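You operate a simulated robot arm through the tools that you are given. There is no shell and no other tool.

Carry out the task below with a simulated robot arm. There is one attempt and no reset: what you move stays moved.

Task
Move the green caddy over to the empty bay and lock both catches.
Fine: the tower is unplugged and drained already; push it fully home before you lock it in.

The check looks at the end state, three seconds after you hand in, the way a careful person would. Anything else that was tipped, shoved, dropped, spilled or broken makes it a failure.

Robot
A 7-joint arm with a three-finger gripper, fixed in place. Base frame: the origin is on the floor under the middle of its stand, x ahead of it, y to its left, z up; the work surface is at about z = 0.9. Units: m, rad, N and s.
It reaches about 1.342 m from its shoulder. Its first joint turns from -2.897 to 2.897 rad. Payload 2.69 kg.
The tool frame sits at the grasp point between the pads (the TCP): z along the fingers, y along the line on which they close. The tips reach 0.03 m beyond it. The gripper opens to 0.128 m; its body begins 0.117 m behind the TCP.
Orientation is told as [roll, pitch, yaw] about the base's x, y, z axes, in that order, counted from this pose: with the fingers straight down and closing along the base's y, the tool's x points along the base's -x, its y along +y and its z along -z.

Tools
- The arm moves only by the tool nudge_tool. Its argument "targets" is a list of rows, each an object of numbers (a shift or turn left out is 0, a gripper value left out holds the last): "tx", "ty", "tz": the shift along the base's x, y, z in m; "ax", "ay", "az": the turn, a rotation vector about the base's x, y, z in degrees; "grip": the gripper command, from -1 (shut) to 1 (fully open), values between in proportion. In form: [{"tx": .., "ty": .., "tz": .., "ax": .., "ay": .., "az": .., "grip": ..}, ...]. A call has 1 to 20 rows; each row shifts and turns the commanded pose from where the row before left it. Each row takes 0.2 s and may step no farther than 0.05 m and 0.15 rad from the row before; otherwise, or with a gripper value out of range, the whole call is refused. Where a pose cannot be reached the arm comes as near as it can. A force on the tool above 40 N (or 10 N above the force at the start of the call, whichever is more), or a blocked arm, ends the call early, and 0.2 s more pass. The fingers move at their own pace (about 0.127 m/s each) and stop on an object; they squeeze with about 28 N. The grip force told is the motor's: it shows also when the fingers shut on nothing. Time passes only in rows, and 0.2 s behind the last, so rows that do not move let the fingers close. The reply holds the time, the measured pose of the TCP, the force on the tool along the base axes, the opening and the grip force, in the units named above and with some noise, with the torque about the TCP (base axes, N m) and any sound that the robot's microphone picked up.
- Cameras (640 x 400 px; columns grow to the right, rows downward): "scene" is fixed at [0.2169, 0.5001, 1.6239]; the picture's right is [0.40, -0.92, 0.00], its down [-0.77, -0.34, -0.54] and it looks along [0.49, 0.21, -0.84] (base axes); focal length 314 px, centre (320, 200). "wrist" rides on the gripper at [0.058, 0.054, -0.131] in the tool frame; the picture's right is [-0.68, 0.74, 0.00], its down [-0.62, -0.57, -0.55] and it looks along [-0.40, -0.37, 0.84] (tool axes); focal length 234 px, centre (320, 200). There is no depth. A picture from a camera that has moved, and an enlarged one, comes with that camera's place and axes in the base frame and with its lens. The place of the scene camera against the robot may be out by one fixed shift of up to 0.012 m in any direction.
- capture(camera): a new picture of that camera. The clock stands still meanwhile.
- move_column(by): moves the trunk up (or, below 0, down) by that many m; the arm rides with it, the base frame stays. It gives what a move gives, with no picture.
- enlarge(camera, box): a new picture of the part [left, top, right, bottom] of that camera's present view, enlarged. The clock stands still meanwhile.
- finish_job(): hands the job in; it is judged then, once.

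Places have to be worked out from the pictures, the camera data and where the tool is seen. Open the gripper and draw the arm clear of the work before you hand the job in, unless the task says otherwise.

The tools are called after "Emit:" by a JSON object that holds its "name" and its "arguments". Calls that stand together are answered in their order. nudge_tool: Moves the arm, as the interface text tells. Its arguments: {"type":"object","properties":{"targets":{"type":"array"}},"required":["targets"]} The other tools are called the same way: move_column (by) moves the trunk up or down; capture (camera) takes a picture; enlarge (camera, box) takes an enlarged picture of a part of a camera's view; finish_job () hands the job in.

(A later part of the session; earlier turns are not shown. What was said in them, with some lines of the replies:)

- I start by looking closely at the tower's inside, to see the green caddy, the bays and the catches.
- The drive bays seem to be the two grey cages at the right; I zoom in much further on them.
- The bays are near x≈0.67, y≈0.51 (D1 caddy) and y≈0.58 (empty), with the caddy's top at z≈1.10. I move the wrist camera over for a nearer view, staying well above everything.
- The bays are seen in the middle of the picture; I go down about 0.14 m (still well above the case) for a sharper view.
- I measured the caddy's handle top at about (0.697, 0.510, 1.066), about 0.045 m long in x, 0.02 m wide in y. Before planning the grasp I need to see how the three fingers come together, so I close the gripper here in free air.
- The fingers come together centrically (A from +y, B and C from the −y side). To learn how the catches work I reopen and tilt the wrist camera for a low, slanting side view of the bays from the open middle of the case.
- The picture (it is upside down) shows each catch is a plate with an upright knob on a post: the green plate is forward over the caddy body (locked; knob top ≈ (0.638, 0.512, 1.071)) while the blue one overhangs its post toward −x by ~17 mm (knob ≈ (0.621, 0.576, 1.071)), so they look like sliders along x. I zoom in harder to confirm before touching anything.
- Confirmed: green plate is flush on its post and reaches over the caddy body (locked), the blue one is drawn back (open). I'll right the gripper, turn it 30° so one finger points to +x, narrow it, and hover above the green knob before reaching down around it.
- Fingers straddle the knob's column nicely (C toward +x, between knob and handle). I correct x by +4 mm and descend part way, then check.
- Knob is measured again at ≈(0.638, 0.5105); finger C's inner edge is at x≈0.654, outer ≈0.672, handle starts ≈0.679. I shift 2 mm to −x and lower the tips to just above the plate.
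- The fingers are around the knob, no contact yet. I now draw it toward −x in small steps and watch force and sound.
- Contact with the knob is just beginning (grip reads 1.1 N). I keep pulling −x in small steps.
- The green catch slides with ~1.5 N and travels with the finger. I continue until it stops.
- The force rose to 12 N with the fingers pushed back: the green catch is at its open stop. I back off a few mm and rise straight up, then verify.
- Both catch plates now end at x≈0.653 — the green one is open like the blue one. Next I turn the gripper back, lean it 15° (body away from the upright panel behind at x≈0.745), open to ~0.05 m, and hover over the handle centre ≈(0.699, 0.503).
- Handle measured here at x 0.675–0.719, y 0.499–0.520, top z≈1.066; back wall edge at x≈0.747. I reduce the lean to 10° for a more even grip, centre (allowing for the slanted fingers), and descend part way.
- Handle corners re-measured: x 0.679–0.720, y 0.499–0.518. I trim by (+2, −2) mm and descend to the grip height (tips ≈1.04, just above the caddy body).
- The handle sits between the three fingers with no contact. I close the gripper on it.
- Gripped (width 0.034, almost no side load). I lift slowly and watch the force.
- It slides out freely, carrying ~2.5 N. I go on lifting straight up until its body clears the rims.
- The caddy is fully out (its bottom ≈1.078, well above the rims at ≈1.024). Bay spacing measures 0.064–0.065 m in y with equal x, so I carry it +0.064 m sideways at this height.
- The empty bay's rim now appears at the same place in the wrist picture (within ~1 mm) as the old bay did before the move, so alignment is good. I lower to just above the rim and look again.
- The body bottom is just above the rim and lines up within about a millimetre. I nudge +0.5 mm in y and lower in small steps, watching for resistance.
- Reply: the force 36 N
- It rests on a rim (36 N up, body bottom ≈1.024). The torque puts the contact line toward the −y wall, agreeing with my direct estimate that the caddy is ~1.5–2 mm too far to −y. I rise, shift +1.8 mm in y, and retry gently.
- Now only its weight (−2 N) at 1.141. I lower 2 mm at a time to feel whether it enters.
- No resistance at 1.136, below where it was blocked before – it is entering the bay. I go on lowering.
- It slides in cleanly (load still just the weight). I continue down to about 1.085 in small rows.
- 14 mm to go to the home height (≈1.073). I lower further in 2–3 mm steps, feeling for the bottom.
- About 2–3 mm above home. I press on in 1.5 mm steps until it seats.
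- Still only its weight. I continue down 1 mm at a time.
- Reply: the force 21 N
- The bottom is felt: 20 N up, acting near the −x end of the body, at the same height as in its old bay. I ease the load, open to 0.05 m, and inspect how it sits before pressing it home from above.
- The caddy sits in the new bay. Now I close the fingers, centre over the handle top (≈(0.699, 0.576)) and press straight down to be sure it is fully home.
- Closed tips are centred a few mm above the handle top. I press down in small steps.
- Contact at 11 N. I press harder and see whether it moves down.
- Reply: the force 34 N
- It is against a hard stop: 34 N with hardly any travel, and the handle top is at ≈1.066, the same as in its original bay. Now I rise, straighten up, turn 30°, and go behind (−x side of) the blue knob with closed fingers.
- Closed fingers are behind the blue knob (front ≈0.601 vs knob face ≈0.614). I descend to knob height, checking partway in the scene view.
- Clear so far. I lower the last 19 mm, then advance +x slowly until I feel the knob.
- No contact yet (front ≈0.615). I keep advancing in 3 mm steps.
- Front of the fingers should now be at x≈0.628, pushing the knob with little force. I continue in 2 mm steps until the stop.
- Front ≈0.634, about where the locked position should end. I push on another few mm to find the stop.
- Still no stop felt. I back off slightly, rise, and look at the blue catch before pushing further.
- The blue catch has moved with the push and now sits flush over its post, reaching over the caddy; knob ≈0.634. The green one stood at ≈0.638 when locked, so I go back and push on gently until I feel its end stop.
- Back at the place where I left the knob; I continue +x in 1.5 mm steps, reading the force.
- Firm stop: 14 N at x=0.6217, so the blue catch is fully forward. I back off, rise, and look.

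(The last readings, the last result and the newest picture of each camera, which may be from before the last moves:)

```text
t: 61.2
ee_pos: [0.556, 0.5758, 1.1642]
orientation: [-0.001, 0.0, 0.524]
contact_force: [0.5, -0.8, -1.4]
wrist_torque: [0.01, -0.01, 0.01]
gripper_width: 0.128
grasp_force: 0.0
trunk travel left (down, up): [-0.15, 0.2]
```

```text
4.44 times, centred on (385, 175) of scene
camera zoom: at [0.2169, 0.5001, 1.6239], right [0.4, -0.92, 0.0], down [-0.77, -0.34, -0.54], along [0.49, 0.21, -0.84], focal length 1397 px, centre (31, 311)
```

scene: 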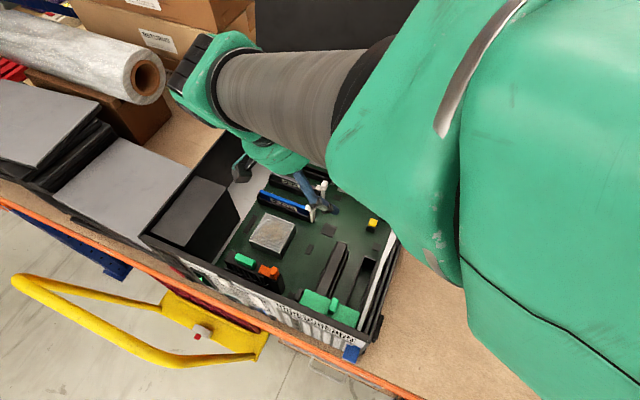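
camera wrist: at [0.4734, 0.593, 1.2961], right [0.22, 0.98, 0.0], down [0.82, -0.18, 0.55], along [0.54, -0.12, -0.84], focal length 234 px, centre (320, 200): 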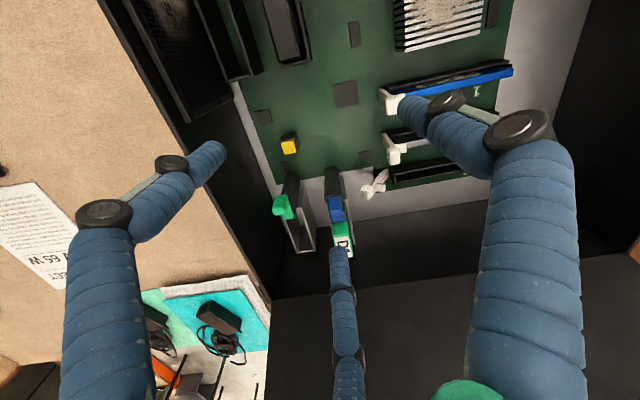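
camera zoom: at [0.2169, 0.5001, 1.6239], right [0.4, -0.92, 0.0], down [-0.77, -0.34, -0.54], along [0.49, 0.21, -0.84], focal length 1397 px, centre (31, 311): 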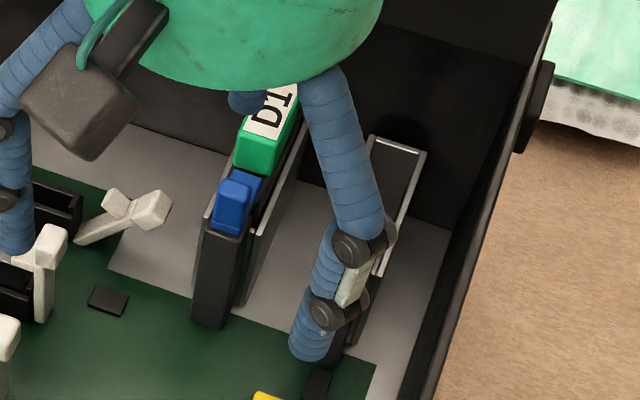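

Blue is locked over the caddy. Now the green catch of the vacated bay: I close the fingers, shift to y≈0.511 behind its knob, descend, and approach.

Emit:
{"name": "nudge_tool", "arguments": {"targets": [{"grip": -1}, {}, {}, {"ty": -0.022, "tx": 0.008}, {"ty": -0.022, "tx": 0.008}, {"ty": -0.021, "tx": 0.009}, {}, {"tz": -0.03}, {"tz": -0.03}, {"tz": -0.021}, {}]}}

Emit:
{"name": "enlarge", "arguments": {"camera": "scene", "box": [340, 120, 430, 220]}}

Emit:
{"name": "enlarge", "arguments": {"camera": "wrist", "box": [240, 80, 420, 240]}}

```text
t: 63.6
ee_pos: [0.5837, 0.5114, 1.0789]
orientation: [-0.001, 0.0, 0.523]
contact_force: [-0.6, 0.2, -0.3]
wrist_torque: [0.02, 0.01, 0.01]
gripper_width: 0.0025
grasp_force: 27.7
trunk travel left (down, up): [-0.15, 0.2]
```

```text
4.00 times, centred on (385, 170) of scene
camera zoom: at [0.2169, 0.5001, 1.6239], right [0.4, -0.92, 0.0], down [-0.77, -0.34, -0.54], along [0.49, 0.21, -0.84], focal length 1257 px, centre (60, 320)
```

zoom: 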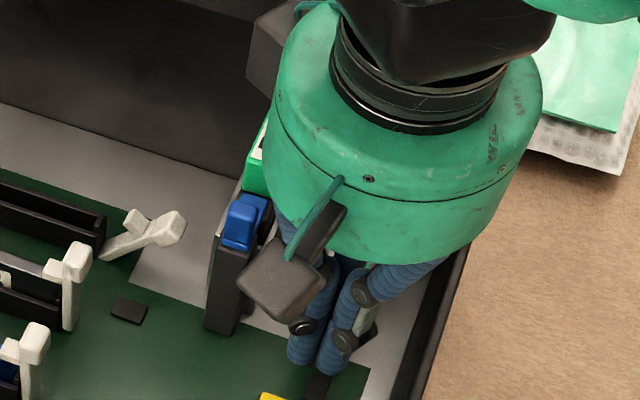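

```text
2.50 times, centred on (330, 160) of wrist
camera zoom: at [0.5043, 0.5284, 1.2116], right [0.22, 0.98, 0.0], down [0.82, -0.18, 0.55], along [0.54, -0.12, -0.84], focal length 585 px, centre (295, 300)
```

zoom: 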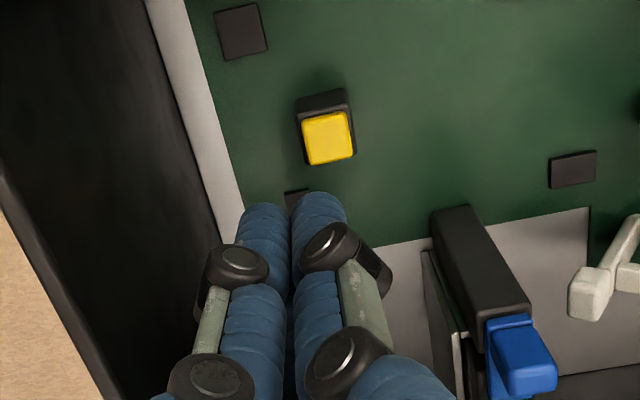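

Height is 4 mm lower than used for blue, so I raise 3 mm, then advance +x in small steps.

Emit:
{"name": "nudge_tool", "arguments": {"targets": [{"tz": 0.003}, {"tx": 0.004}, {"tx": 0.004}, {"tx": 0.003}, {"tx": 0.003}, {"tx": 0.003}, {}]}}

Emit:
{"name": "nudge_tool", "arguments": {"targets": [{"tx": 0.003}, {"tx": 0.003}, {"tx": 0.003}, {}]}}

```text
t: 65.2
ee_pos: [0.6013, 0.512, 1.0821]
orientation: [0.0, 0.001, 0.524]
contact_force: [0.1, -0.6, -0.1]
wrist_torque: [0.0, 0.05, -0.02]
gripper_width: 0.0023
grasp_force: 28.6
trunk travel left (down, up): [-0.15, 0.2]
```

```text
t: 66.2
ee_pos: [0.6092, 0.5122, 1.0859]
orientation: [0.001, 0.0, 0.523]
contact_force: [-1.1, -0.5, -0.4]
wrist_torque: [-0.01, 0.0, -0.01]
gripper_width: 0.002
grasp_force: 27.8
trunk travel left (down, up): [-0.15, 0.2]
```

Pushing with about 1 N; I continue in smaller steps to the end stop.

Emit:
{"name": "nudge_tool", "arguments": {"targets": [{"tx": 0.003}, {"tx": 0.002}, {"tx": 0.002}, {}]}}

Emit:
{"name": "nudge_tool", "arguments": {"targets": [{"tx": 0.0015}, {"tx": 0.0015}, {}]}}

```text
t: 67.2
ee_pos: [0.6158, 0.5108, 1.0846]
orientation: [0.001, -0.001, 0.525]
contact_force: [-0.6, -0.3, -0.6]
wrist_torque: [0.02, 0.01, 0.01]
gripper_width: 0.0021
grasp_force: 28.1
trunk travel left (down, up): [-0.15, 0.2]
```

```text
t: 68.0
ee_pos: [0.6194, 0.5116, 1.0834]
orientation: [0.0, 0.0, 0.525]
contact_force: [-1.4, 0.5, 0.6]
wrist_torque: [-0.01, 0.04, 0.01]
gripper_width: 0.002
grasp_force: 27.8
trunk travel left (down, up): [-0.15, 0.2]
```

One or two millimetres should remain to the stop; I advance 1 mm at a time.

Emit:
{"name": "nudge_tool", "arguments": {"targets": [{"tx": 0.001}, {"tx": 0.001}, {"tx": 0.001}, {}]}}

```text
t: 69.0
ee_pos: [0.6208, 0.5113, 1.0839]
orientation: [0.001, 0.001, 0.524]
contact_force: [-14.0, -0.5, -0.3]
wrist_torque: [-0.04, 0.22, 0.02]
gripper_width: 0.002
grasp_force: 27.6
trunk travel left (down, up): [-0.15, 0.2]
```

The green catch is at its stop too (14 N at the same x). I back off, rise, open, and go to the low slanting viewpoint used at the start to verify everything.

Emit:
{"name": "nudge_tool", "arguments": {"targets": [{"tx": -0.005}, {"tx": -0.005}, {"tz": 0.02}, {"tz": 0.03}, {"tz": 0.04}, {"tz": 0.03, "tx": -0.02, "az": -7.5}, {"ty": 0.03, "az": -7.5, "grip": 1}, {"ty": 0.03, "tx": -0.01, "az": -7.5}, {"ty": 0.03, "tx": -0.01, "az": -7.5}, {"ty": 0.032, "tx": -0.01}, {"ax": -5.07, "ay": -5.52}, {"ax": -5.07, "ay": -5.52}, {"ax": -5.07, "ay": -5.52}, {"ax": -5.07, "ay": -5.52}, {"tz": -0.03}, {"tz": -0.03}, {}]}}

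Emit:
{"name": "capture", "arguments": {"camera": "wrist"}}

Emit:
{"name": "enlarge", "arguments": {"camera": "wrist", "box": [280, 130, 360, 220]}}

```text
t: 72.6
ee_pos: [0.5629, 0.6315, 1.145]
orientation: [-0.373, -0.377, 0.072]
contact_force: [0.8, -1.3, -0.9]
wrist_torque: [-0.05, 0.06, -0.01]
gripper_width: 0.1276
grasp_force: 0.0
trunk travel left (down, up): [-0.15, 0.2]
```

```text
taken
camera wrist: at [0.4627, 0.7235, 1.2201], right [0.68, 0.74, 0.0], down [0.33, -0.3, 0.89], along [0.66, -0.6, -0.45], focal length 234 px, centre (320, 200)
```

wrist: 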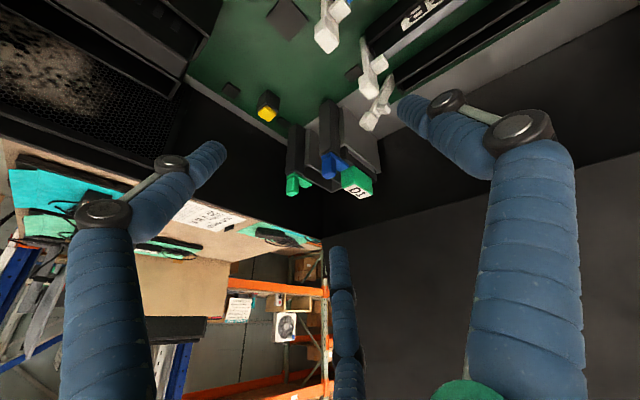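

```text
4.44 times, centred on (320, 175) of wrist
camera zoom: at [0.4627, 0.7235, 1.2201], right [0.68, 0.74, 0.0], down [0.33, -0.3, 0.89], along [0.66, -0.6, -0.45], focal length 1041 px, centre (320, 311)
```

zoom: 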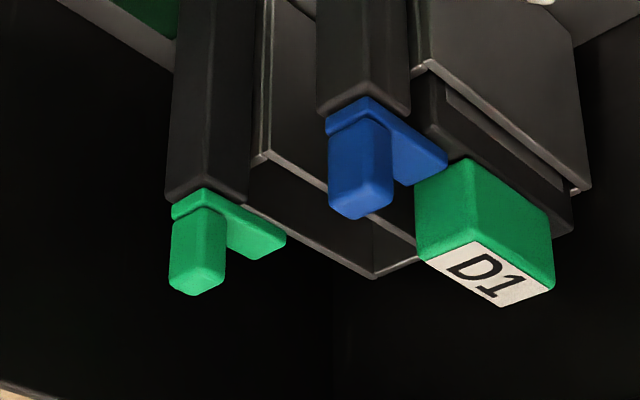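

Both plates are flush on their posts exactly like the original locked green one, the blue plate reaches over the caddy body, and the body's protrusion above the rim matches the original seating (within ~1 mm). I straighten up and draw the arm back clear of the case.

Emit:
{"name": "nudge_tool", "arguments": {"targets": [{"tz": 0.04, "ax": 5.07, "ay": 5.52}, {"tz": 0.04, "ax": 5.07, "ay": 5.52}, {"tz": 0.04, "ax": 5.07, "ay": 5.52}, {"tz": 0.04, "ax": 5.07, "ay": 5.52}, {"tz": 0.04, "tx": -0.02, "ty": -0.02}, {"tz": 0.03, "tx": -0.03, "ty": -0.03}, {"tx": -0.03, "ty": -0.03}, {"tx": -0.03, "ty": -0.03}, {"tx": -0.01, "ty": -0.03}, {}]}}

Emit:
{"name": "capture", "arguments": {"camera": "scene"}}

Emit:
{"name": "enlarge", "arguments": {"camera": "scene", "box": [340, 130, 430, 220]}}

Emit:
{"name": "capture", "arguments": {"camera": "wrist"}}

```text
refused: row 6 steps farther than a row can; nothing moved
```

```text
taken
```

scene: 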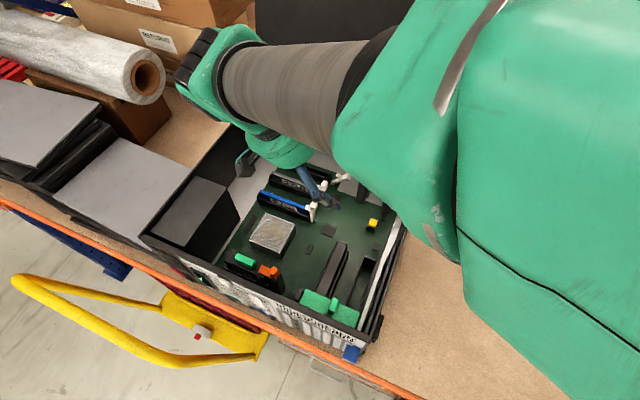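

```text
4.44 times, centred on (385, 175) of scene
camera zoom: at [0.2169, 0.5001, 1.6239], right [0.4, -0.92, 0.0], down [-0.77, -0.34, -0.54], along [0.49, 0.21, -0.84], focal length 1397 px, centre (31, 311)
```

zoom: 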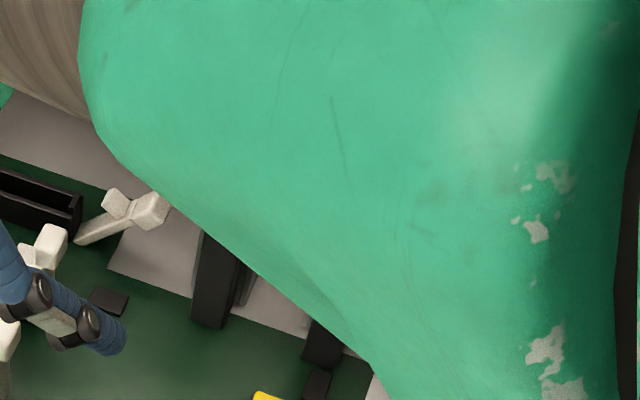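

```text
taken
camera wrist: at [0.4627, 0.7235, 1.2201], right [0.68, 0.74, 0.0], down [0.33, -0.3, 0.89], along [0.66, -0.6, -0.45], focal length 234 px, centre (320, 200)
```

wrist: 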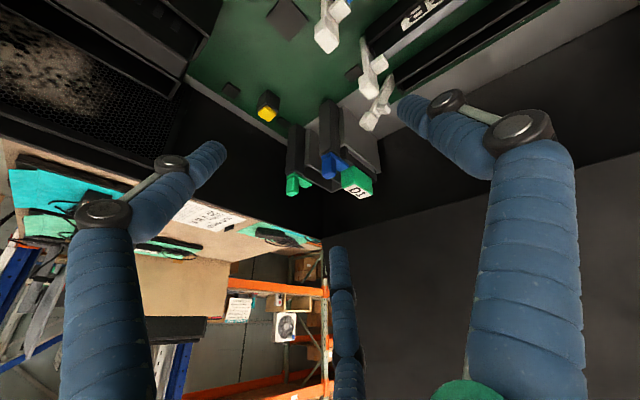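

One row of that call was too long a step, so nothing moved. I send the retreat again with shorter rows.

Emit:
{"name": "nudge_tool", "arguments": {"targets": [{"tz": 0.04, "ax": 5.07, "ay": 5.52}, {"tz": 0.04, "ax": 5.07, "ay": 5.52}, {"tz": 0.04, "ax": 5.07, "ay": 5.52}, {"tz": 0.04, "ax": 5.07, "ay": 5.52}, {"tz": 0.04}, {"tz": 0.04}, {"tx": -0.03, "ty": -0.03}, {"tx": -0.03, "ty": -0.03}, {"tx": -0.03, "ty": -0.03}, {"tx": -0.03, "ty": -0.03}, {"ty": -0.03}, {}]}}

Emit:
{"name": "capture", "arguments": {"camera": "scene"}}

Emit:
{"name": "enlarge", "arguments": {"camera": "scene", "box": [340, 130, 430, 220]}}

Emit:
{"name": "capture", "arguments": {"camera": "wrist"}}

```text
t: 75.2
ee_pos: [0.4422, 0.4829, 1.3853]
orientation: [-0.001, 0.0, 0.0]
contact_force: [-0.7, 0.2, 0.0]
wrist_torque: [0.02, 0.06, 0.0]
gripper_width: 0.1278
grasp_force: 0.1
trunk travel left (down, up): [-0.15, 0.2]
```

```text
taken
```

scene: 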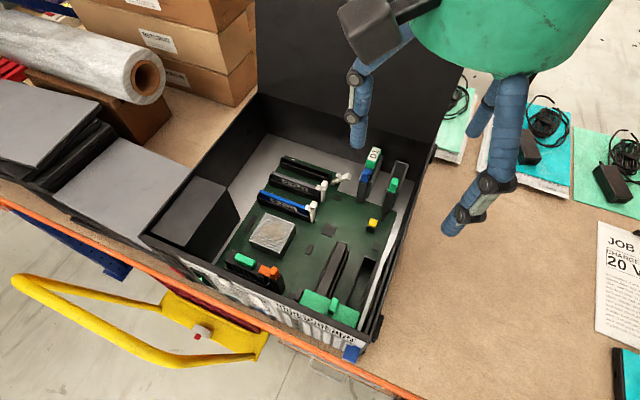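

```text
4.44 times, centred on (385, 175) of scene
camera zoom: at [0.2169, 0.5001, 1.6239], right [0.4, -0.92, 0.0], down [-0.77, -0.34, -0.54], along [0.49, 0.21, -0.84], focal length 1397 px, centre (31, 311)
```

zoom: 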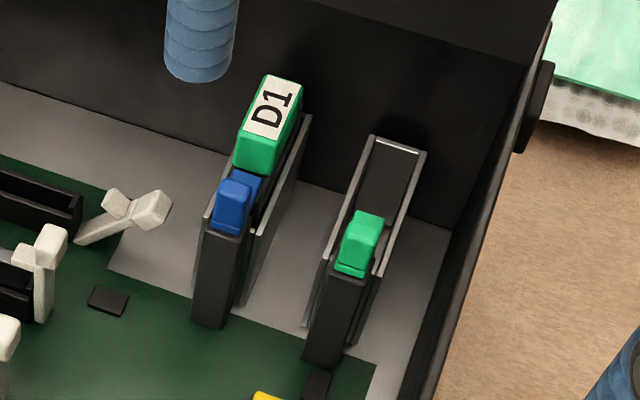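

```text
taken
camera wrist: at [0.3825, 0.5361, 1.5181], right [0.68, 0.74, 0.0], down [0.62, -0.57, 0.55], along [0.4, -0.37, -0.84], focal length 234 px, centre (320, 200)
```

wrist: 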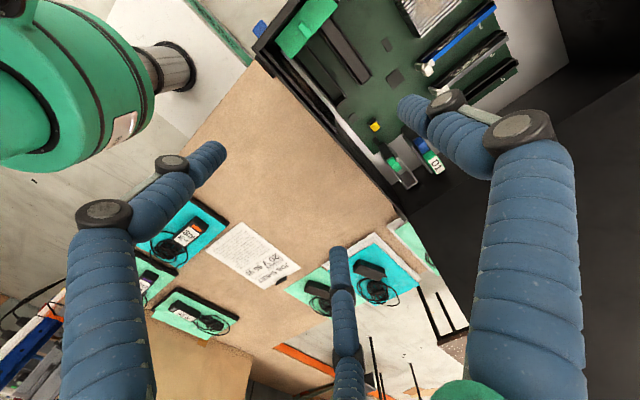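

D1 is seated in the formerly empty bay, and both catches are slid fully forward onto their stops. Everything else looks as it did at the start, and the arm is clear with the gripper open. I hand the job in.

Emit:
{"name": "finish_job", "arguments": {}}

```text
The job is handed in.
```

The green D1 caddy is now in the bay that was empty, pushed fully home, with both catches locked. I've handed the job in; the result of the check hasn't come back.

- **Seating:** I pressed down on the caddy with about 34 N and it barely moved. Its height matches how it sat in the old bay to within about 1 mm.
- **Catches:** I slid the blue catch forward over the caddy, and the green one forward on the empty bay. Each met a firm stop at about 14 N. Both now look just as the green one did when it was locked at the start.
- **Snag on the way in:** on the first try the caddy landed on the bay's rim, with about 36 N of force, because it was roughly 2 mm off to one side. I lifted it, shifted it and it slid in freely. I saw no damage in the pictures.

The rest of the tower and the bench look unchanged, and the arm is clear with the gripper open.
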